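You operate a simulated robot arm through the tools that you are given. There is no shell and no other tool.

You are at the controls of a simulated robot arm. One attempt, no reset.

JOB
Put things in order on the wooden table with the long grey block. At the end: the blue filter stands where the yellow block stood; the green block stands where the orange float stood; the orange float stands where the blue filter stood; the yellow block stands where the tall pink cap stood; the tall pink cap is on the brown carton (marked "HUBS"); whatever was shut is shut again. Leave all else as you found it, and nothing knocked over.

Only the result counts: the job must be done as asked and must still hold three seconds after the hand-in. Knocking over, shifting, dropping, spilling or breaking anything else fails it. Lids that push on must go on centred and level and be pressed home; caps that screw on are set level and turned clockwise until they are tight.

ROBOT AND FRAMES
A 7-joint arm with a two-finger parallel gripper, fixed in place. Base frame: the origin is at the foot of the arm, x ahead of it, y to its left, z up; the work surface is at about z = 0. Readings come in m, degrees, newtons and seconds.
With the tool pointing down near the work surface it reaches from about 0.22 to 0.58 m from the base axis. Its first joint turns from -66.0 to 66.0 degrees. Payload 2.5 kg.
Tool frame: the origin (TCP) lies between the finger pads and is the grasp point; the fingertips stand 0.023 m ahead of it; z points along the fingers, y is the line along which they close. Largest opening 0.094 m; finger width 0.038, thickness 0.01; the body of the gripper, 0.054 by 0.096 m, starts 0.039 m behind the TCP.
Orientation is told as [roll, pitch, yaw] about the base's x, y, z axes, in that order, counted from this pose: with the fingers straight down and closing along the base's y, the tool's x points along the base's -x, its y along +y and its z along -z.

CONTROLS
- The arm moves only by the tool apply_moves. Its argument "motion" is a list of rows, each an object (a shift or turn left out is 0, a gripper value left out holds the last) with "delta_pos": the shift along the base's x, y, z in units of 500 mm (1.0 is 500 mm), a list of three; "delta_rot": the turn, a rotation vector about the base's x, y, z in units of 60 degrees (1.0 is 60 degrees), a list of three; "hand": the opening in per cent of the stroke, from 0 (shut) to 100 (fully open). In form: [{"delta_pos": [dx, dy, dz], "delta_rot": [rx, ry, rz], "hand": hand}, ...]. A call has 1 to 20 rows; each row is the pose to reach, as a shift and turn from the pose commanded when the call began. A call with a number of a shift or a turn outside -1 to 1 is refused whole. Each row takes 0.2 s and may step no farther than 0.05 m and 8.6 degrees from the row before; otherwise, or with a gripper value out of range, the whole call is refused. A pose out of reach is approached as far as the arm can. The call stops where the force on the tool passes 40 N (or 10 N more than at its start, if that is more) or the arm is blocked; 0.2 s more then pass. The fingers move at their own pace (about 0.108 m/s each) and stop on an object; they squeeze with about 35 N. The grip force told is the motor's: it shows also when the fingers shut on nothing. Time passes only in rows, and 0.2 s behind the last, so rows that repeat a pose let the fingers close. It gives the time, the measured TCP pose, the force on the tool (base axes), the opening and the grip force at its end, in the units of the frame above (readings bear some noise), with the torque about the TCP (base axes, N m) and any sound that the robot's microphone picked up.
- Cameras (640 x 400 px; columns grow to the right, rows downward): "scene" is fixed at [0.1286, -0.4141, 0.545]; the picture's right is [0.82, -0.57, 0.00], its down [-0.34, -0.49, -0.80] and it looks along [0.46, 0.66, -0.60] (base axes); focal length 342 px, centre (320, 200). "wrist" rides on the gripper at [0.086, 0.016, -0.074] in the tool frame; the picture's right is [-0.18, 0.98, 0.00], its down [-0.58, -0.11, -0.81] and it looks along [-0.79, -0.15, 0.59] (tool axes); focal length 243 px, centre (320, 200). There is no depth. A picture from a camera that has moved, and an enlarged one, comes with that camera's place and axes in the base frame and with its lens. The place of the scene camera against the robot may be out by one fixed shift of up to 0.018 m in any direction.
- capture(camera): a new picture of that camera. It takes no simulated time.
- enlarge(camera, box): a new picture of the part [left, top, right, bottom] of that camera's present view, enlarged. It takes no simulated time.
- close_job(): hands the job in; it is judged then, once.

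Places have to be worked out from the pictures, the camera data and where the tool is seen. Open the gripper and draw the arm clear of the work before you hand the job in, unless the task says otherwise.

The tools are called after "Call:" as name(argument=value, ...) on one line, values as JSON. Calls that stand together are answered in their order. apply_moves: Moves the arm, as the interface text tells. Its arguments: {"type":"object","properties":{"motion":{"type":"array","items":{"type":"object","properties":{"delta_pos":{"type":"array","items":{"type":"number"}},"delta_rot":{"type":"array","items":{"type":"number"}},"hand":{"type":"number"}}}}},"required":["motion"]} The other tools are called the same way: capture (camera) takes a picture; enlarge (camera, box) takes an enlarged picture of a part of a camera's view; close_job () hands the job in.

At the start:

```text
t: 0.0
eef_pos: [0.2597, 0.2056, 0.3135]
tool_rot: [0.1, 0.1, 0.0]
contact_force: [-1.1, 0.4, -0.4]
wrist_torque: [-0.03, 0.02, 0.0]
width: 0.094
grip_force: 0.1
```

scene: 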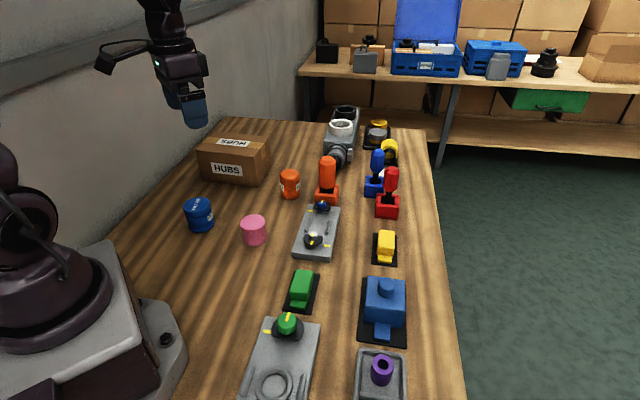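
wrist: 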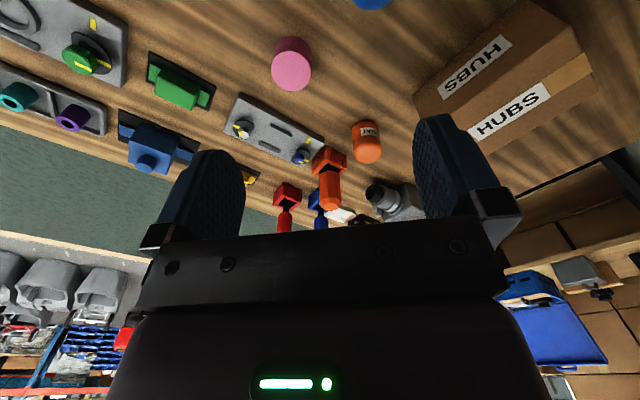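

I start by looking closer at the scene to identify each object before moving anything.

Call:
enlarge(camera="scene", box=[160, 110, 320, 260])

Call:
enlarge(camera="scene", box=[280, 90, 440, 260])

Call:
enlarge(camera="scene", box=[220, 220, 460, 400])

Call:
capture(camera="wrist")

```text
2.67 times, centred on (240, 185) of scene
camera zoom: at [0.1286, -0.4141, 0.545], right [0.82, -0.57, 0.0], down [-0.34, -0.49, -0.8], along [0.46, 0.66, -0.6], focal length 912 px, centre (533, 240)
```

zoom: 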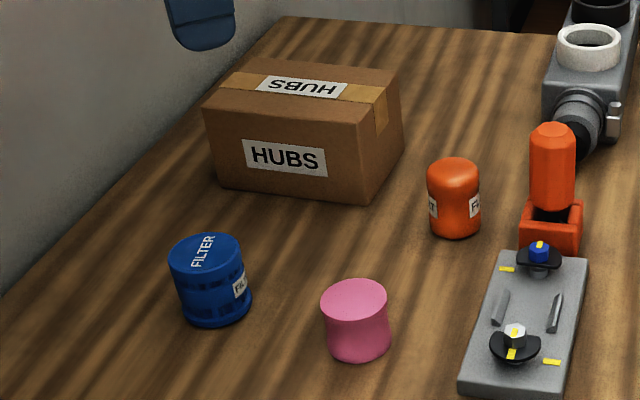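

```text
2.35 times, centred on (360, 175) of scene
camera zoom: at [0.1286, -0.4141, 0.545], right [0.82, -0.57, 0.0], down [-0.34, -0.49, -0.8], along [0.46, 0.66, -0.6], focal length 804 px, centre (226, 259)
```

zoom: 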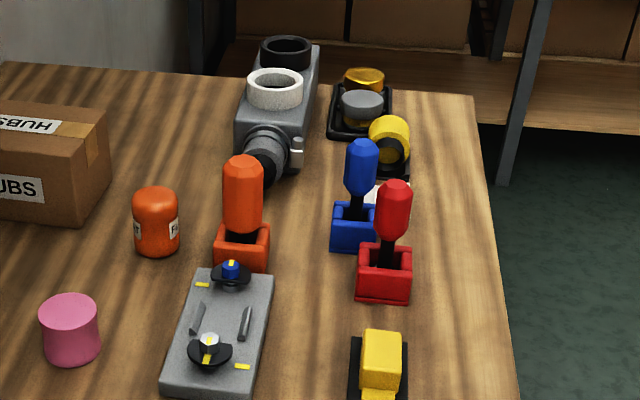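

```text
2.22 times, centred on (340, 310) of scene
camera zoom: at [0.1286, -0.4141, 0.545], right [0.82, -0.57, 0.0], down [-0.34, -0.49, -0.8], along [0.46, 0.66, -0.6], focal length 760 px, centre (276, -44)
```

zoom: 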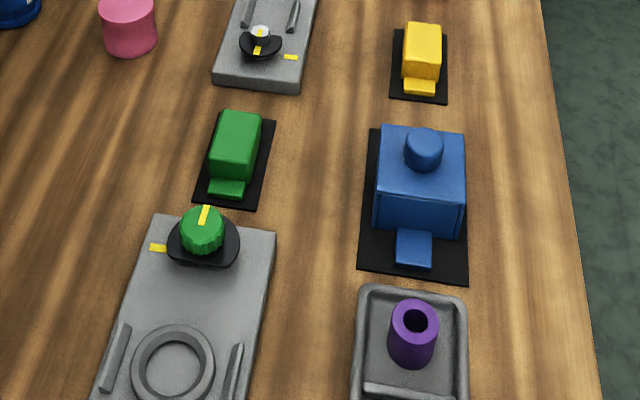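

```text
taken
camera wrist: at [0.173, 0.2231, 0.3908], right [0.18, 0.98, 0.0], down [0.58, -0.11, 0.81], along [0.79, -0.15, -0.59], focal length 243 px, centre (320, 200)
```

wrist: 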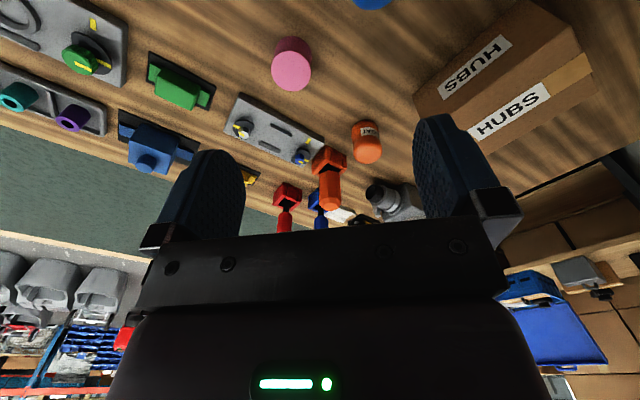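

I zoom further on the individual blocks to learn their construction (pads under them, tabs, labels).

Call:
enlarge(camera="scene", box=[360, 220, 410, 270])

Call:
enlarge(camera="scene", box=[270, 255, 340, 325])

Call:
enlarge(camera="scene", box=[265, 155, 315, 210])

Call:
enlarge(camera="scene", box=[225, 205, 285, 255])

Call:
enlarge(camera="wrist", box=[100, 30, 260, 200])

Call:
enlarge(camera="scene", box=[320, 95, 420, 215])

```text
8.00 times, centred on (385, 245) of scene
camera zoom: at [0.1286, -0.4141, 0.545], right [0.82, -0.57, 0.0], down [-0.34, -0.49, -0.8], along [0.46, 0.66, -0.6], focal length 2735 px, centre (-200, -160)
```

zoom: 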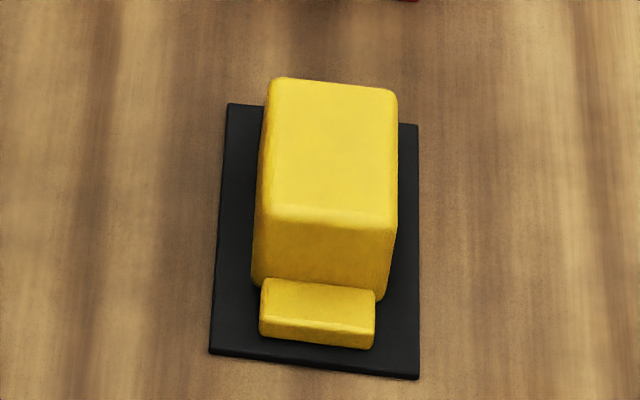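

```text
5.71 times, centred on (305, 290) of scene
camera zoom: at [0.1286, -0.4141, 0.545], right [0.82, -0.57, 0.0], down [-0.34, -0.49, -0.8], along [0.46, 0.66, -0.6], focal length 1954 px, centre (406, -314)
```

zoom: 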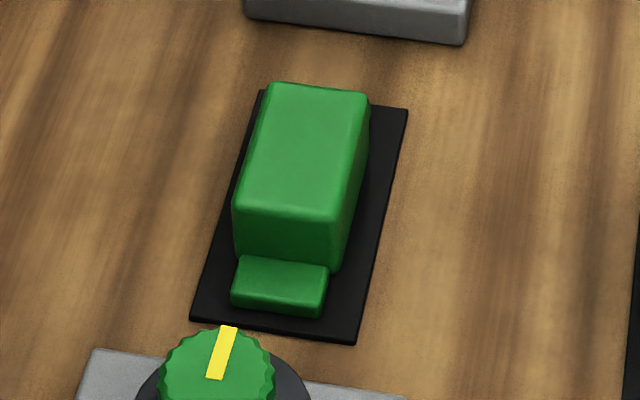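

```text
7.27 times, centred on (290, 182) of scene
camera zoom: at [0.1286, -0.4141, 0.545], right [0.82, -0.57, 0.0], down [-0.34, -0.49, -0.8], along [0.46, 0.66, -0.6], focal length 2486 px, centre (538, 327)
```

zoom: 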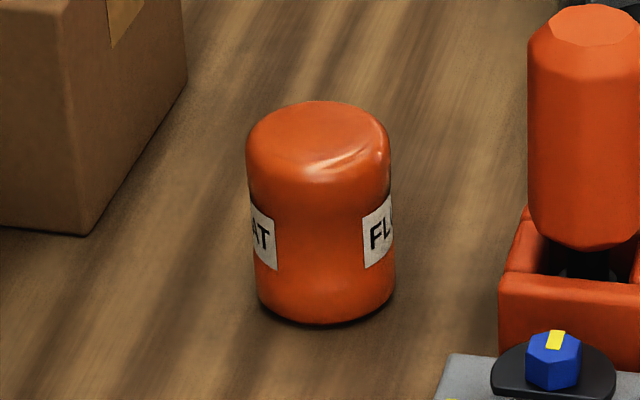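

```text
8.00 times, centred on (255, 230) of scene
camera zoom: at [0.1286, -0.4141, 0.545], right [0.82, -0.57, 0.0], down [-0.34, -0.49, -0.8], along [0.46, 0.66, -0.6], focal length 2735 px, centre (840, -40)
```

zoom: 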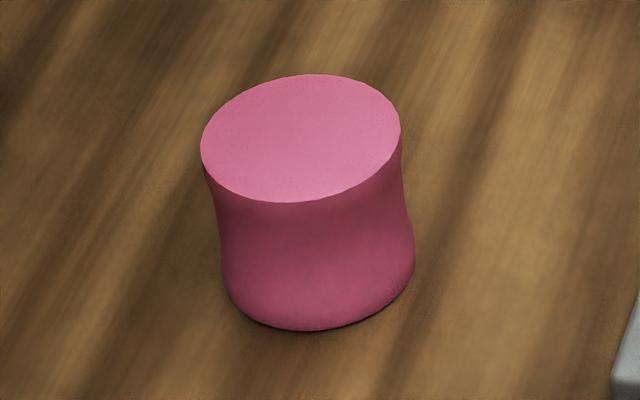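

```text
2.35 times, centred on (180, 115) of wrist
camera zoom: at [0.173, 0.2231, 0.3908], right [0.18, 0.98, 0.0], down [0.58, -0.11, 0.81], along [0.79, -0.15, -0.59], focal length 571 px, centre (649, 400)
```

zoom: 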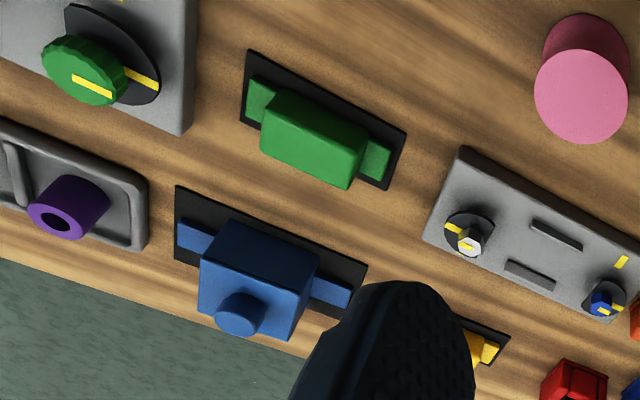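

```text
3.33 times, centred on (370, 155) of scene
camera zoom: at [0.1286, -0.4141, 0.545], right [0.82, -0.57, 0.0], down [-0.34, -0.49, -0.8], along [0.46, 0.66, -0.6], focal length 1140 px, centre (153, 350)
```

zoom: 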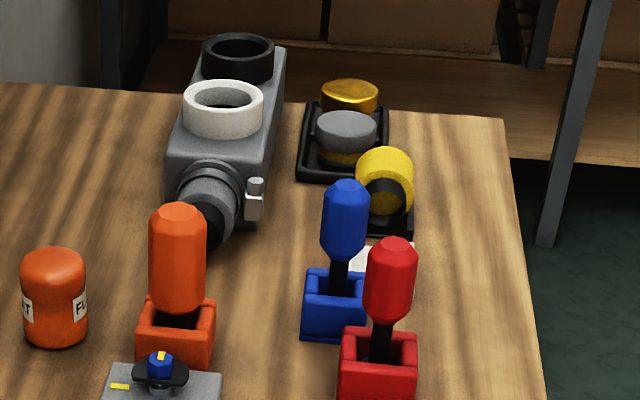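

The five movable items are found: cap near (0.335, 0.150), filter near (0.254, 0.270), float near (0.495, 0.252), green block near (0.347, -0.040), yellow block near (0.560, -0.048), carton top at about z = 0.097. I first hover above the pink cap to refine its place with the wrist camera.

Call:
apply_moves(motion=[{"delta_pos": [0.03, -0.022, -0.045], "hand": 100}, {"delta_pos": [0.06, -0.045, -0.09], "hand": 100}, {"delta_pos": [0.09, -0.067, -0.135], "hand": 100}, {"delta_pos": [0.12, -0.09, -0.18], "hand": 100}, {"delta_pos": [0.15, -0.111, -0.227], "hand": 100}, {"delta_pos": [0.15, -0.111, -0.227], "hand": 100}])

Call:
capture(camera="wrist")

Call:
capture(camera="scene")

```text
t: 1.4
eef_pos: [0.3358, 0.1472, 0.1988]
tool_rot: [0.0, 0.1, 0.0]
contact_force: [0.0, 0.1, -0.5]
wrist_torque: [0.01, 0.01, -0.02]
width: 0.094
grip_force: 0.0
```

```text
taken
camera wrist: at [0.2491, 0.1656, 0.2748], right [0.18, 0.98, 0.0], down [0.58, -0.11, 0.81], along [0.79, -0.15, -0.59], focal length 243 px, centre (320, 200)
```

wrist: 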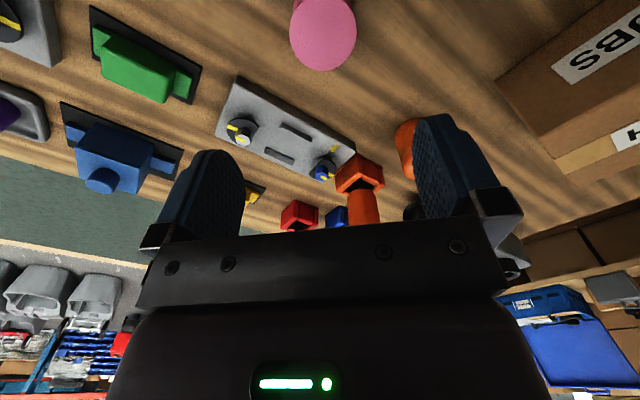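

```text
taken
```

scene: 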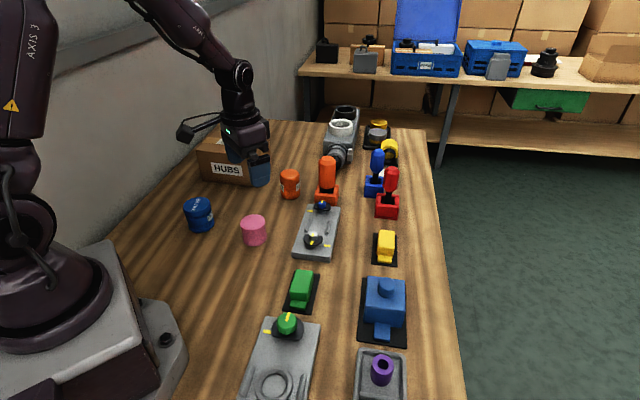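

The cap is centred well in view. I zoom in to measure its top-face centre.

Call:
enlarge(camera="wrist", box=[260, 0, 390, 80])

Call:
enlarge(camera="scene", box=[170, 100, 290, 200])

```text
4.92 times, centred on (325, 40) of wrist
camera zoom: at [0.2491, 0.1656, 0.2748], right [0.18, 0.98, 0.0], down [0.58, -0.11, 0.81], along [0.79, -0.15, -0.59], focal length 1194 px, centre (295, 988)
```

zoom: 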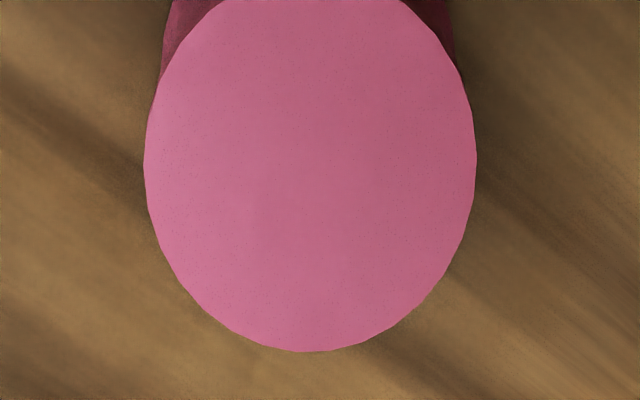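

```text
4.00 times, centred on (230, 150) of scene
camera zoom: at [0.1286, -0.4141, 0.545], right [0.82, -0.57, 0.0], down [-0.34, -0.49, -0.8], along [0.46, 0.66, -0.6], focal length 1367 px, centre (680, 400)
```

zoom: 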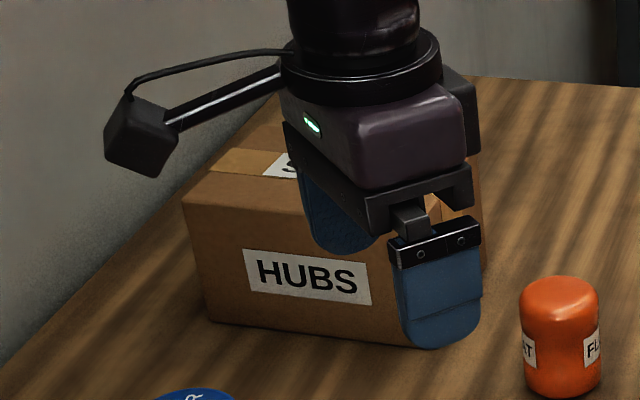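

Wrist view puts the cap's centre at about (0.330, 0.152), with top at 0.049. I shift slightly and descend around it with the fingers open, stopping at z ≈ 0.03.

Call:
apply_moves(motion=[{"delta_pos": [-0.01, 0.008, -0.05], "hand": 100}, {"delta_pos": [-0.01, 0.008, -0.12], "hand": 100}, {"delta_pos": [-0.01, 0.008, -0.19], "hand": 100}, {"delta_pos": [-0.01, 0.008, -0.25], "hand": 100}, {"delta_pos": [-0.01, 0.008, -0.3], "hand": 100}, {"delta_pos": [-0.01, 0.008, -0.336], "hand": 100}, {"delta_pos": [-0.01, 0.008, -0.336], "hand": 100}])

Call:
capture(camera="wrist")

Call:
capture(camera="scene")

```text
t: 3.0
eef_pos: [0.3302, 0.1543, 0.0331]
tool_rot: [0.0, 0.0, 0.0]
contact_force: [-0.6, 0.8, 0.7]
wrist_torque: [-0.03, 0.02, 0.01]
width: 0.094
grip_force: 0.1
```

```text
taken
camera wrist: at [0.2436, 0.172, 0.1081], right [0.18, 0.98, 0.0], down [0.58, -0.11, 0.81], along [0.79, -0.15, -0.59], focal length 243 px, centre (320, 200)
```

wrist: 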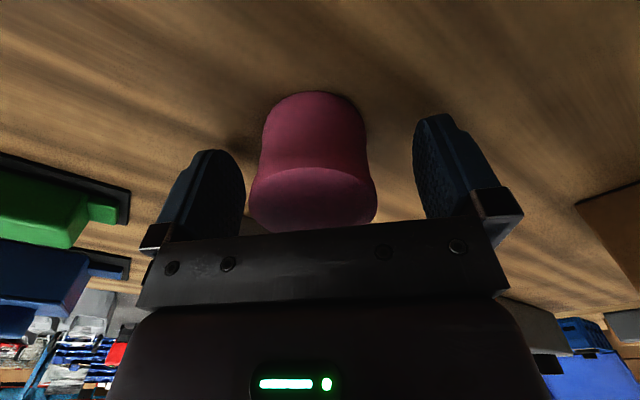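

```text
taken
```

scene: 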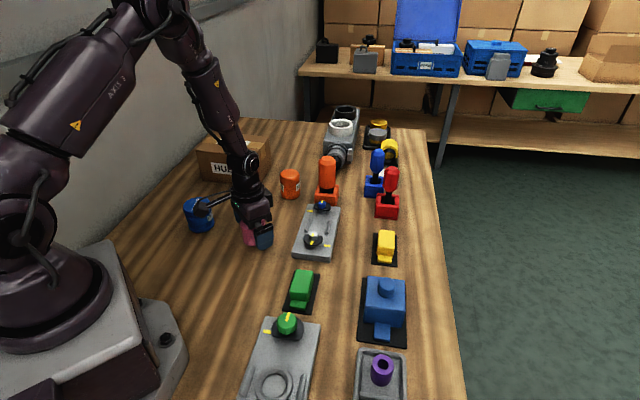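

The cap sits about 3 mm toward -y of the gripper's midline, so I nudge -3 mm in y, then close on it.

Call:
apply_moves(motion=[{"delta_pos": [0, -0.006, -0.004], "hand": 100}, {"delta_pos": [0, -0.006, -0.004], "hand": 60}, {"delta_pos": [0, -0.006, -0.004], "hand": 0}, {"delta_pos": [0, -0.006, -0.004], "hand": 0}, {"delta_pos": [0, -0.006, -0.004], "hand": 0}, {"delta_pos": [0, -0.006, -0.004], "hand": 0}])

Call:
capture(camera="wrist")

```text
t: 4.4
eef_pos: [0.3293, 0.1526, 0.0312]
tool_rot: [0.0, 0.0, 0.0]
contact_force: [0.1, -0.2, -0.2]
wrist_torque: [-0.01, 0.02, 0.0]
width: 0.0541
grip_force: 34.8
```

```text
taken
camera wrist: at [0.2431, 0.1685, 0.1068], right [0.18, 0.98, 0.0], down [0.58, -0.11, 0.81], along [0.79, -0.15, -0.59], focal length 243 px, centre (320, 200)
```

wrist: 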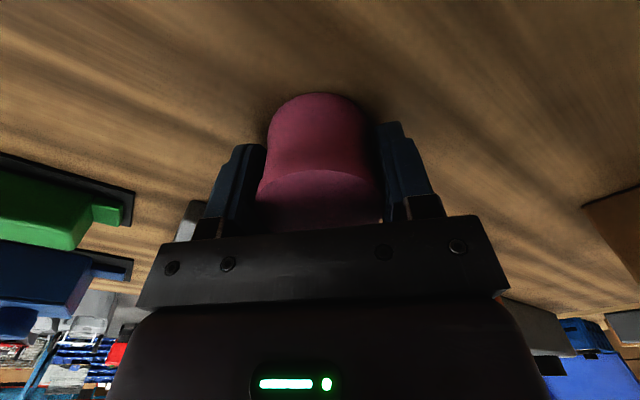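

Gripped at width 0.054. I lift the cap straight up and look whether something was under it.

Call:
apply_moves(motion=[{"delta_pos": [0, 0, 0.03]}, {"delta_pos": [0, 0, 0.09]}, {"delta_pos": [0, 0, 0.16]}, {"delta_pos": [0, 0, 0.23]}, {"delta_pos": [0, 0, 0.3]}, {"delta_pos": [0, 0, 0.36]}, {"delta_pos": [0, 0, 0.36]}])

Call:
capture(camera="wrist")

Call:
capture(camera="scene")

```text
t: 6.0
eef_pos: [0.3287, 0.1502, 0.2122]
tool_rot: [0.0, 0.0, 0.1]
contact_force: [0.2, 0.1, -0.4]
wrist_torque: [0.03, -0.01, -0.04]
width: 0.0542
grip_force: 35.1
```

```text
taken
camera wrist: at [0.2421, 0.1675, 0.2877], right [0.18, 0.98, 0.0], down [0.58, -0.11, 0.81], along [0.79, -0.15, -0.59], focal length 243 px, centre (320, 200)
```

wrist: 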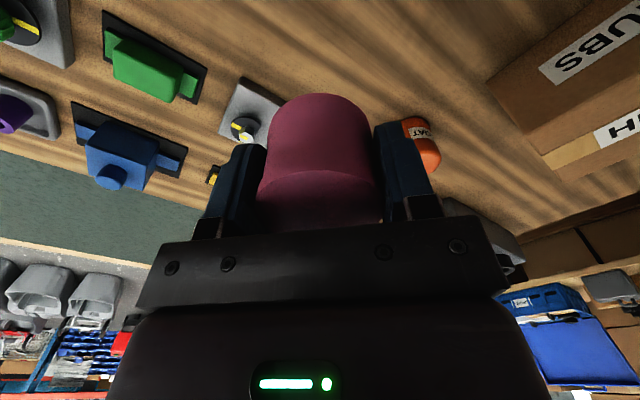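

```text
taken
```

scene: 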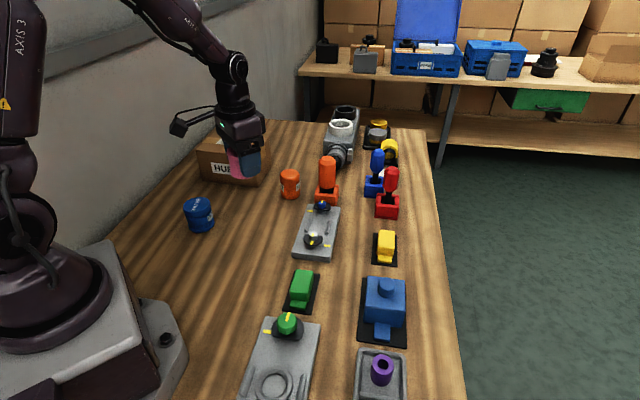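

Nothing was underneath. I carry the cap at z ≈ 0.21 over toward the carton, around (0.405, 0.42).

Call:
apply_moves(motion=[{"delta_pos": [0.01, 0.04, 0.0]}, {"delta_pos": [0.03, 0.11, 0.0]}, {"delta_pos": [0.05, 0.18, 0.0]}, {"delta_pos": [0.07, 0.25, 0.0]}, {"delta_pos": [0.09, 0.32, 0.0]}, {"delta_pos": [0.11, 0.39, 0.0]}, {"delta_pos": [0.13, 0.46, 0.0]}, {"delta_pos": [0.145, 0.51, 0.0]}, {"delta_pos": [0.152, 0.535, 0.0]}, {"delta_pos": [0.152, 0.535, 0.0]}])

Call:
capture(camera="wrist")

Call:
capture(camera="scene")

```text
t: 8.2
eef_pos: [0.4055, 0.4177, 0.2123]
tool_rot: [0.0, -0.1, 0.0]
contact_force: [0.7, 1.0, -0.3]
wrist_torque: [0.0, -0.03, -0.02]
width: 0.0543
grip_force: 35.5
```

```text
taken
camera wrist: at [0.3188, 0.436, 0.2869], right [0.18, 0.98, 0.0], down [0.58, -0.11, 0.81], along [0.79, -0.15, -0.59], focal length 243 px, centre (320, 200)
```

wrist: 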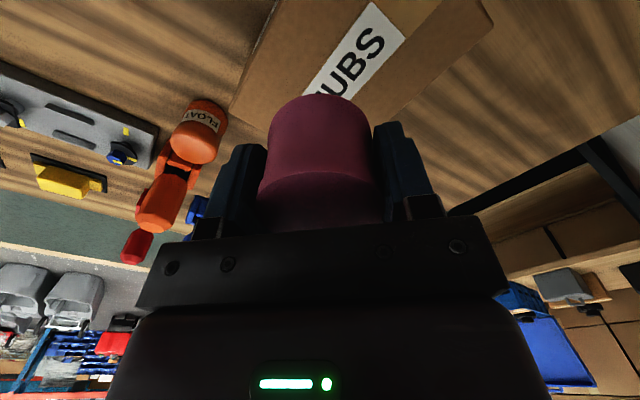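

```text
taken
```

scene: 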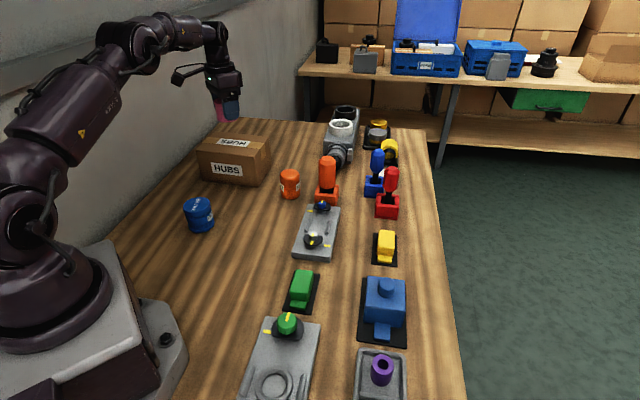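

The arm reaches here well. The carton centre looks to be around (0.42, 0.437), so I move 13 mm farther out each way and lower to just above the carton top.

Call:
apply_moves(motion=[{"delta_pos": [0.013, 0.013, 0.0]}, {"delta_pos": [0.025, 0.027, 0.0]}, {"delta_pos": [0.025, 0.027, -0.04]}, {"delta_pos": [0.025, 0.027, -0.08]}, {"delta_pos": [0.025, 0.027, -0.11]}, {"delta_pos": [0.025, 0.027, -0.13]}, {"delta_pos": [0.025, 0.027, -0.13]}])

Call:
enlarge(camera="scene", box=[170, 80, 290, 200])

Call:
capture(camera="wrist")

```text
t: 9.8
eef_pos: [0.4181, 0.4329, 0.1455]
tool_rot: [0.0, 0.0, 0.0]
contact_force: [0.2, 0.3, -0.8]
wrist_torque: [-0.02, -0.02, 0.01]
width: 0.0539
grip_force: 35.1
out of reach, approached as far as the arm can: row 2
```

```text
3.33 times, centred on (230, 140) of scene
camera zoom: at [0.1286, -0.4141, 0.545], right [0.82, -0.57, 0.0], down [-0.34, -0.49, -0.8], along [0.46, 0.66, -0.6], focal length 1140 px, centre (620, 400)
```

zoom: 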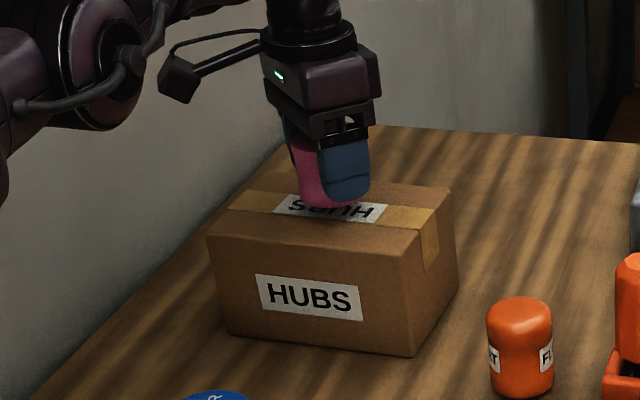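

```text
taken
camera wrist: at [0.3312, 0.4493, 0.2215], right [0.18, 0.98, 0.0], down [0.58, -0.11, 0.81], along [0.79, -0.15, -0.59], focal length 243 px, centre (320, 200)
```

wrist: 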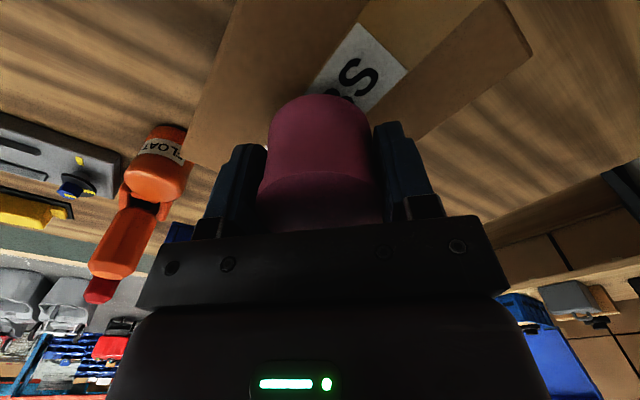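

The cap hovers over the top label, about 15 mm above the carton. I lower in small steps watching the force.

Call:
apply_moves(motion=[{"delta_pos": [0, 0, -0.01]}, {"delta_pos": [0, 0, -0.016]}, {"delta_pos": [0, 0, -0.02]}, {"delta_pos": [0, 0, -0.023]}, {"delta_pos": [0, 0, -0.026]}, {"delta_pos": [0, 0, -0.026]}])

Call:
enlarge(camera="scene", box=[200, 110, 260, 170])

```text
t: 11.2
eef_pos: [0.4176, 0.4328, 0.1344]
tool_rot: [0.1, 0.0, -0.1]
contact_force: [0.6, 0.5, -1.4]
wrist_torque: [-0.02, 0.0, 0.01]
width: 0.0539
grip_force: 35.1
```

```text
6.67 times, centred on (230, 140) of scene
camera zoom: at [0.1286, -0.4141, 0.545], right [0.82, -0.57, 0.0], down [-0.34, -0.49, -0.8], along [0.46, 0.66, -0.6], focal length 2279 px, centre (920, 600)
```

zoom: 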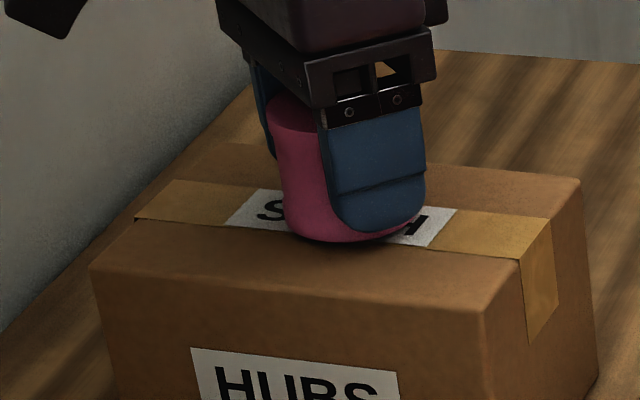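

No contact yet. I go on downward in millimetre steps.

Call:
apply_moves(motion=[{"delta_pos": [0, 0, -0.002]}, {"delta_pos": [0, 0, -0.004]}, {"delta_pos": [0, 0, -0.006]}, {"delta_pos": [0, 0, -0.006]}])

Call:
enlarge(camera="scene", box=[200, 110, 260, 170])

```text
t: 12.2
eef_pos: [0.4178, 0.4323, 0.131]
tool_rot: [0.1, 0.0, 0.1]
contact_force: [-2.8, -0.1, 5.9]
wrist_torque: [-0.11, 0.03, -0.07]
width: 0.054
grip_force: 35.2
```

```text
6.67 times, centred on (230, 140) of scene
camera zoom: at [0.1286, -0.4141, 0.545], right [0.82, -0.57, 0.0], down [-0.34, -0.49, -0.8], along [0.46, 0.66, -0.6], focal length 2279 px, centre (920, 600)
```

zoom: 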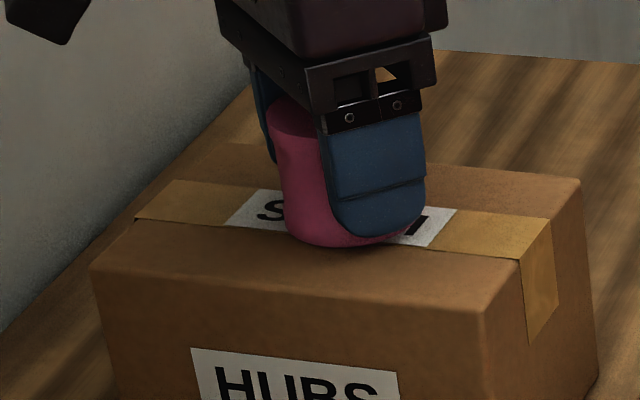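

Contact is felt (about 6 N), so the cap is standing on the carton. I open the fingers and rise straight up.

Call:
apply_moves(motion=[{"delta_pos": [0, 0, 0], "hand": 70}, {"delta_pos": [0, 0, 0], "hand": 85}, {"delta_pos": [0, 0, 0], "hand": 95}, {"delta_pos": [0, 0, 0.02], "hand": 95}, {"delta_pos": [0, 0, 0.06], "hand": 95}, {"delta_pos": [0, 0, 0.12], "hand": 95}, {"delta_pos": [0, 0, 0.18], "hand": 95}, {"delta_pos": [0, 0, 0.18], "hand": 95}])

Call:
capture(camera="scene")

Call:
capture(camera="wrist")

```text
t: 14.0
eef_pos: [0.4159, 0.4275, 0.219]
tool_rot: [0.0, 0.0, 0.0]
contact_force: [0.3, -0.6, 0.3]
wrist_torque: [0.0, -0.02, -0.01]
width: 0.0892
grip_force: 0.1
out of reach, approached as far as the arm can: row 7, 8
```

```text
taken
```

scene: 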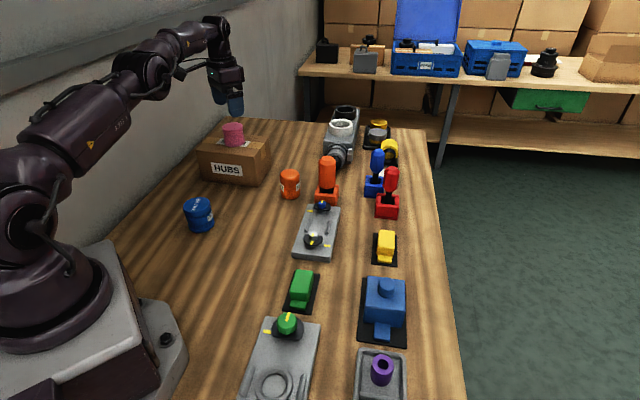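

```text
taken
camera wrist: at [0.3291, 0.4454, 0.2952], right [0.18, 0.98, 0.0], down [0.58, -0.11, 0.81], along [0.79, -0.15, -0.59], focal length 243 px, centre (320, 200)
```

wrist: 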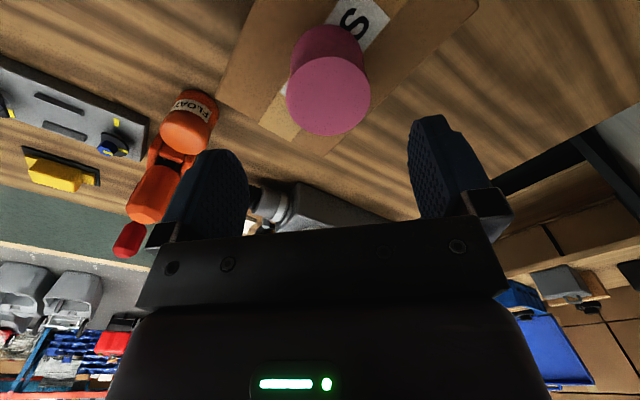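

The cap stands upright on the carton, and the carton seems unmoved. Next I swing to hover above the yellow block near (0.553, -0.045), turning the tool +45° to match the block's axis, at z ≈ 0.2.

Call:
apply_moves(motion=[{"delta_pos": [0.01, -0.05, 0.0], "delta_rot": [0, 0, 0.03], "hand": 100}, {"delta_pos": [0.031, -0.125, 0.0], "delta_rot": [0, 0, 0.1], "hand": 100}, {"delta_pos": [0.052, -0.2, 0.0], "delta_rot": [0, 0, 0.17], "hand": 100}, {"delta_pos": [0.073, -0.275, 0.0], "delta_rot": [0, 0, 0.24], "hand": 100}, {"delta_pos": [0.095, -0.35, 0.0], "delta_rot": [0, 0, 0.31], "hand": 100}, {"delta_pos": [0.117, -0.425, 0.0], "delta_rot": [0, 0, 0.38], "hand": 100}, {"delta_pos": [0.14, -0.5, 0.0], "delta_rot": [0, 0, 0.45], "hand": 100}, {"delta_pos": [0.163, -0.575, 0.0], "delta_rot": [0, 0, 0.52], "hand": 100}, {"delta_pos": [0.186, -0.65, -0.005], "delta_rot": [0, 0, 0.58], "hand": 100}, {"delta_pos": [0.209, -0.725, -0.01], "delta_rot": [0, 0, 0.64], "hand": 100}, {"delta_pos": [0.232, -0.8, -0.02], "delta_rot": [0, 0, 0.69], "hand": 100}, {"delta_pos": [0.255, -0.875, -0.03], "delta_rot": [0, 0, 0.73], "hand": 100}, {"delta_pos": [0.268, -0.93, -0.04], "delta_rot": [0, 0, 0.75], "hand": 100}, {"delta_pos": [0.272, -0.95, -0.04], "delta_rot": [0, 0, 0.75], "hand": 100}, {"delta_pos": [0.272, -0.95, -0.04], "delta_rot": [0, 0, 0.75], "hand": 100}])

Call:
capture(camera="wrist")

Call:
capture(camera="scene")

```text
t: 17.2
eef_pos: [0.5496, -0.0479, 0.1993]
tool_rot: [-0.1, 0.0, 45.0]
contact_force: [-0.1, 0.4, -0.7]
wrist_torque: [-0.01, 0.04, 0.02]
width: 0.0937
grip_force: 0.2
```

```text
taken
camera wrist: at [0.4779, -0.0965, 0.2744], right [-0.57, 0.82, 0.0], down [0.49, 0.33, 0.81], along [0.67, 0.46, -0.59], focal length 243 px, centre (320, 200)
```

wrist: 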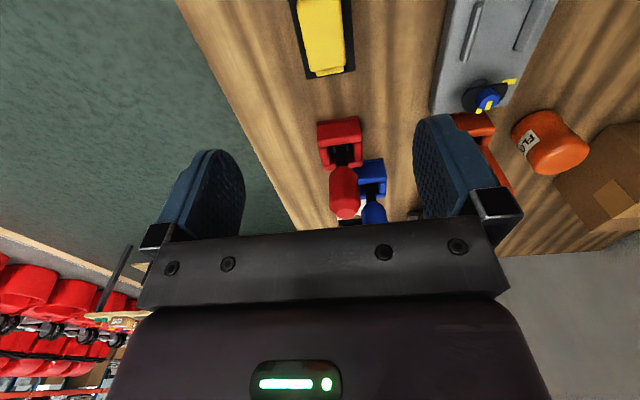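

```text
taken
```

scene: 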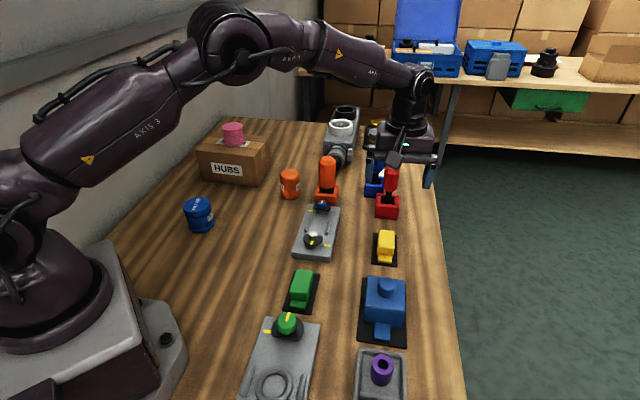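

The yellow block appears between the fingers' lanes. I zoom for measuring its plate and body edges.

Call:
enlarge(camera="wrist", box=[260, 0, 390, 90])

Call:
enlarge(camera="wrist", box=[310, 90, 430, 230])

```text
4.44 times, centred on (325, 45) of wrist
camera zoom: at [0.4779, -0.0965, 0.2744], right [-0.57, 0.82, 0.0], down [0.49, 0.33, 0.81], along [0.67, 0.46, -0.59], focal length 1078 px, centre (298, 889)
```

zoom: 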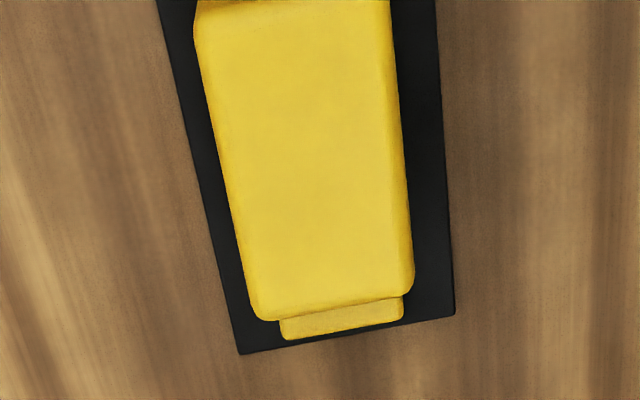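

```text
2.86 times, centred on (370, 160) of wrist
camera zoom: at [0.4779, -0.0965, 0.2744], right [-0.57, 0.82, 0.0], down [0.49, 0.33, 0.81], along [0.67, 0.46, -0.59], focal length 693 px, centre (177, 314)
```

zoom: 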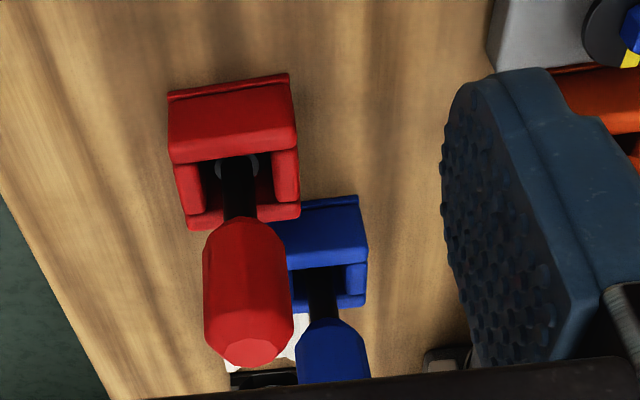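

From the wrist view the yellow block's plate centre is at about (0.549, -0.045), and comparing with the scene camera gives a fixed correction of about (-0.0105, +0.003) for scene estimates. I descend partway with the fingers open and check clearance, especially of the camera boom to the blue block.

Call:
apply_moves(motion=[{"delta_pos": [-0.002, 0.004, -0.06], "hand": 100}, {"delta_pos": [-0.002, 0.004, -0.12], "hand": 100}, {"delta_pos": [-0.002, 0.004, -0.18], "hand": 100}, {"delta_pos": [-0.002, 0.004, -0.23], "hand": 100}, {"delta_pos": [-0.002, 0.004, -0.23], "hand": 100}])

Call:
enlarge(camera="scene", box=[330, 190, 450, 350])

Call:
capture(camera="wrist")

```text
t: 18.4
eef_pos: [0.5477, -0.0441, 0.0875]
tool_rot: [0.0, -0.1, 45.1]
contact_force: [-0.2, -0.3, -1.0]
wrist_torque: [-0.03, -0.01, 0.01]
width: 0.0938
grip_force: 0.1
```

```text
2.50 times, centred on (390, 270) of scene
camera zoom: at [0.1286, -0.4141, 0.545], right [0.82, -0.57, 0.0], down [-0.34, -0.49, -0.8], along [0.46, 0.66, -0.6], focal length 855 px, centre (145, 25)
```

zoom: 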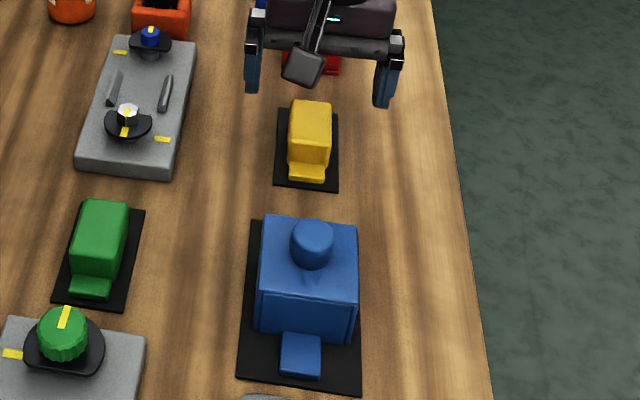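

```text
taken
camera wrist: at [0.4763, -0.0932, 0.1627], right [-0.57, 0.82, 0.0], down [0.49, 0.33, 0.81], along [0.67, 0.46, -0.59], focal length 243 px, centre (320, 200)
```

wrist: 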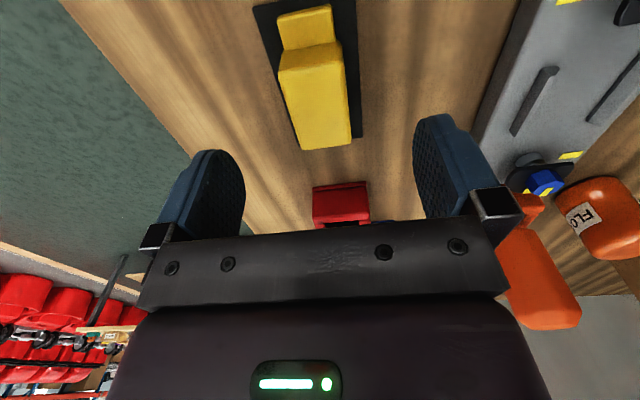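

Clearances look fine. I descend the rest of the way to z ≈ 0.028 around the yellow block.

Call:
apply_moves(motion=[{"delta_pos": [0, 0, -0.04], "hand": 100}, {"delta_pos": [0, 0, -0.08], "hand": 100}, {"delta_pos": [0, 0, -0.105], "hand": 100}, {"delta_pos": [0, 0, -0.118], "hand": 100}, {"delta_pos": [0, 0, -0.118], "hand": 100}])

Call:
capture(camera="wrist")

Call:
enlarge(camera="scene", box=[340, 190, 440, 310])

```text
t: 19.6
eef_pos: [0.5486, -0.0455, 0.0269]
tool_rot: [0.0, 0.0, 45.2]
contact_force: [-0.1, -0.6, -0.8]
wrist_torque: [0.0, 0.01, 0.03]
width: 0.0941
grip_force: 0.1
```

```text
taken
camera wrist: at [0.4758, -0.094, 0.1018], right [-0.57, 0.82, 0.0], down [0.49, 0.33, 0.81], along [0.67, 0.46, -0.59], focal length 243 px, centre (320, 200)
```

wrist: 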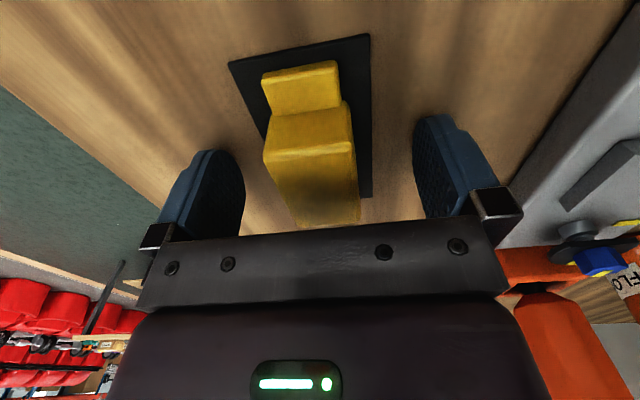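

```text
3.33 times, centred on (390, 250) of scene
camera zoom: at [0.1286, -0.4141, 0.545], right [0.82, -0.57, 0.0], down [-0.34, -0.49, -0.8], along [0.46, 0.66, -0.6], focal length 1140 px, centre (87, 33)
```

zoom: 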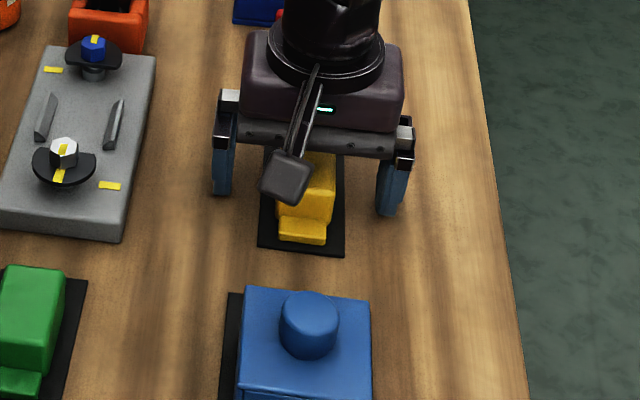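

The block is centred between the fingers. I close on it now.

Call:
apply_moves(motion=[{"delta_pos": [0, 0, 0], "hand": 60}, {"delta_pos": [0, 0, 0], "hand": 30}, {"delta_pos": [0, 0, 0], "hand": 0}, {"delta_pos": [0, 0, 0], "hand": 0}, {"delta_pos": [0, 0, 0], "hand": 0}, {"delta_pos": [0, 0, 0], "hand": 0}])

Call:
capture(camera="wrist")

```text
t: 21.0
eef_pos: [0.5481, -0.044, 0.0255]
tool_rot: [-0.1, -0.1, 45.0]
contact_force: [0.4, -0.5, 0.7]
wrist_torque: [-0.03, -0.08, 0.0]
width: 0.0358
grip_force: 35.0
```

```text
taken
camera wrist: at [0.4757, -0.094, 0.1019], right [-0.57, 0.82, 0.0], down [0.49, 0.33, 0.81], along [0.67, 0.46, -0.59], focal length 243 px, centre (320, 200)
```

wrist: 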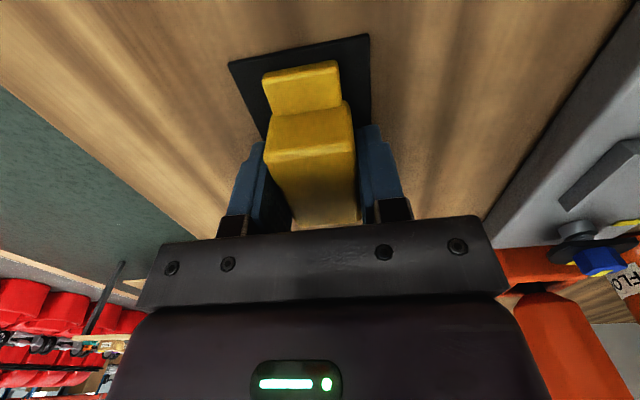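

Gripped at 0.036 m width. I lift a few centimetres and look whether the black plate comes along.

Call:
apply_moves(motion=[{"delta_pos": [0, 0, 0.01]}, {"delta_pos": [0, 0, 0.03]}, {"delta_pos": [0, 0, 0.06]}, {"delta_pos": [0, 0, 0.06]}])

Call:
capture(camera="wrist")

Call:
enlarge(camera="scene", box=[340, 190, 440, 310])

```text
t: 22.0
eef_pos: [0.5479, -0.0448, 0.056]
tool_rot: [0.0, 0.0, 45.0]
contact_force: [-0.6, 0.0, -1.8]
wrist_torque: [0.0, -0.01, 0.02]
width: 0.036
grip_force: 35.1
```

```text
taken
camera wrist: at [0.4757, -0.0935, 0.1318], right [-0.57, 0.82, 0.0], down [0.49, 0.33, 0.81], along [0.66, 0.46, -0.59], focal length 243 px, centre (320, 200)
```

wrist: 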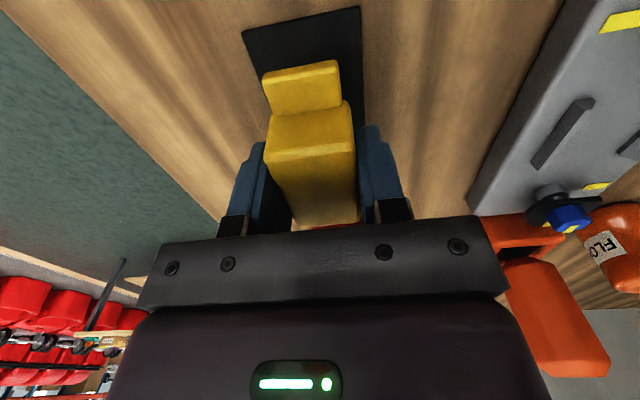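

```text
3.33 times, centred on (390, 250) of scene
camera zoom: at [0.1286, -0.4141, 0.545], right [0.82, -0.57, 0.0], down [-0.34, -0.49, -0.8], along [0.46, 0.66, -0.6], focal length 1140 px, centre (87, 33)
```

zoom: 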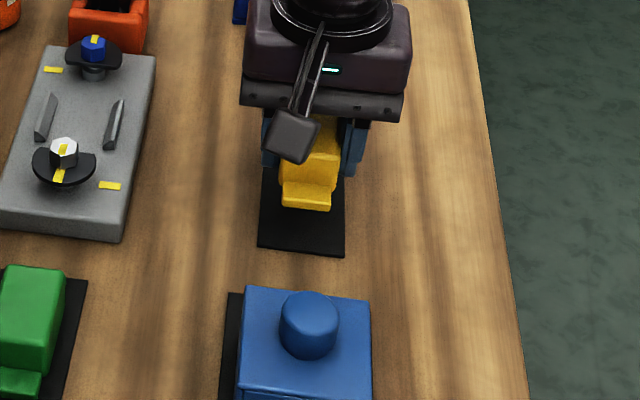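

Only the yellow block lifts; the black pad is a separate mark that stays on the table. I raise the block and carry it to above the cap's old spot (0.3285, 0.152).

Call:
apply_moves(motion=[{"delta_pos": [0, 0, 0.05]}, {"delta_pos": [0, 0, 0.12]}, {"delta_pos": [0, 0, 0.19]}, {"delta_pos": [0, 0, 0.26]}, {"delta_pos": [-0.02, 0.018, 0.29]}, {"delta_pos": [-0.07, 0.063, 0.29]}, {"delta_pos": [-0.13, 0.116, 0.29]}, {"delta_pos": [-0.19, 0.17, 0.29]}, {"delta_pos": [-0.25, 0.223, 0.29]}, {"delta_pos": [-0.31, 0.277, 0.29]}, {"delta_pos": [-0.37, 0.33, 0.29]}, {"delta_pos": [-0.42, 0.375, 0.29]}, {"delta_pos": [-0.441, 0.3936, 0.29]}, {"delta_pos": [-0.441, 0.3936, 0.24]}, {"delta_pos": [-0.441, 0.3936, 0.18]}, {"delta_pos": [-0.441, 0.3936, 0.12]}, {"delta_pos": [-0.441, 0.3936, 0.06]}, {"delta_pos": [-0.441, 0.3936, 0.02]}, {"delta_pos": [-0.441, 0.3936, 0.0]}, {"delta_pos": [-0.441, 0.3936, 0.0]}])

Call:
capture(camera="wrist")

Call:
capture(camera="scene")

```text
t: 26.2
eef_pos: [0.3273, 0.1516, 0.0557]
tool_rot: [0.0, 0.0, 45.0]
contact_force: [0.1, 0.2, -3.3]
wrist_torque: [-0.02, -0.01, 0.01]
width: 0.0356
grip_force: 34.9
```

```text
taken
camera wrist: at [0.2554, 0.1026, 0.1311], right [-0.57, 0.82, 0.0], down [0.49, 0.33, 0.81], along [0.67, 0.46, -0.59], focal length 243 px, centre (320, 200)
```

wrist: 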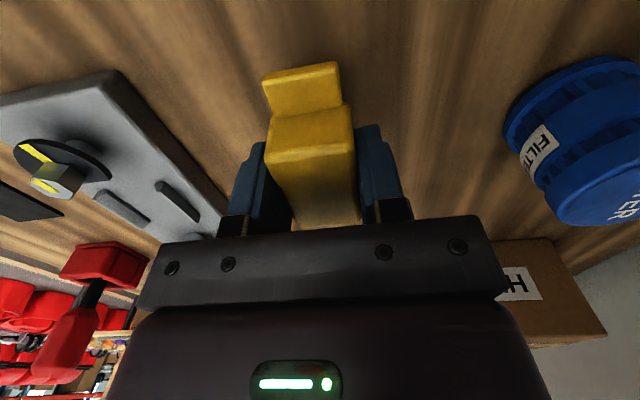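

```text
taken
```

scene: 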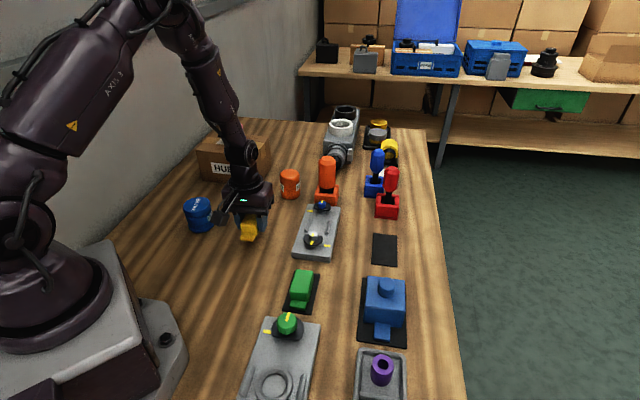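

The block is above the cap's old spot. I lower most of the way, then feel for the table in millimetre steps.

Call:
apply_moves(motion=[{"delta_pos": [0, 0, -0.02]}, {"delta_pos": [0, 0, -0.04]}, {"delta_pos": [0, 0, -0.052]}, {"delta_pos": [0, 0, -0.055]}, {"delta_pos": [0, 0, -0.057]}, {"delta_pos": [0, 0, -0.057]}])

Call:
enlarge(camera="scene", box=[210, 190, 290, 260])

```text
t: 27.6
eef_pos: [0.3292, 0.1526, 0.026]
tool_rot: [-0.1, 0.1, 45.1]
contact_force: [0.0, 0.4, -2.6]
wrist_torque: [0.0, 0.0, 0.01]
width: 0.0357
grip_force: 35.2
```

```text
5.71 times, centred on (250, 225) of scene
camera zoom: at [0.1286, -0.4141, 0.545], right [0.82, -0.57, 0.0], down [-0.34, -0.49, -0.8], along [0.46, 0.66, -0.6], focal length 1954 px, centre (720, 57)
```

zoom: 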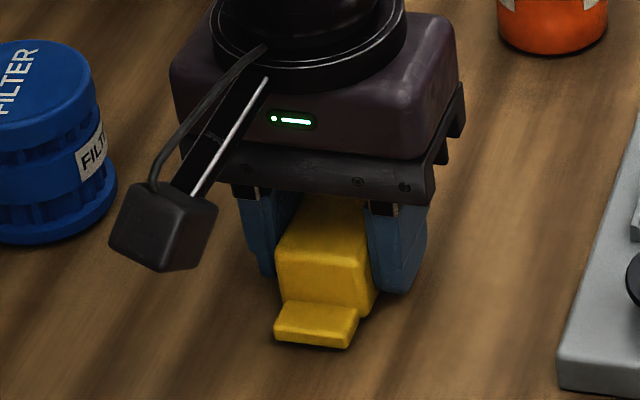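

Not yet touching (force is just the block's weight). A few more millimetre steps.

Call:
apply_moves(motion=[{"delta_pos": [0, 0, -0.002]}, {"delta_pos": [0, 0, -0.004]}, {"delta_pos": [0, 0, -0.004]}])

```text
t: 28.4
eef_pos: [0.3283, 0.1526, 0.025]
tool_rot: [0.0, 0.0, 45.0]
contact_force: [-0.4, 0.0, -1.8]
wrist_torque: [0.01, -0.01, -0.01]
width: 0.0357
grip_force: 35.1
```

Call:
apply_moves(motion=[{"delta_pos": [0, 0, -0.002]}, {"delta_pos": [0, 0, -0.004]}, {"delta_pos": [0, 0, -0.004]}])

Call:
capture(camera="wrist")

```text
t: 29.2
eef_pos: [0.3274, 0.1523, 0.024]
tool_rot: [0.0, 0.1, 45.1]
contact_force: [-0.1, 0.3, -2.1]
wrist_torque: [0.01, 0.0, -0.01]
width: 0.0356
grip_force: 34.9
```

```text
taken
camera wrist: at [0.256, 0.1035, 0.0995], right [-0.57, 0.82, 0.0], down [0.49, 0.33, 0.81], along [0.67, 0.46, -0.59], focal length 243 px, centre (320, 200)
```

wrist: 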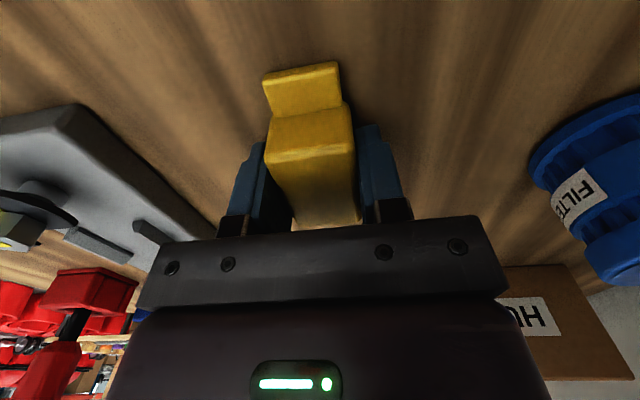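

Still free; the pad must be about 3 mm thick. I continue one millimetre at a time.

Call:
apply_moves(motion=[{"delta_pos": [0, 0, -0.002]}, {"delta_pos": [0, 0, -0.002]}, {"delta_pos": [0, 0, -0.003]}, {"delta_pos": [0, 0, -0.003]}])

```text
t: 30.1
eef_pos: [0.3289, 0.1535, 0.0225]
tool_rot: [0.0, -0.1, 45.1]
contact_force: [-1.8, -1.4, 4.0]
wrist_torque: [0.14, -0.04, 0.02]
width: 0.0359
grip_force: 35.3
stopped in row 4: the force on the tool passed its limit at 42 N (the readings are from after the stop); the commanded pose is now the measured one
```

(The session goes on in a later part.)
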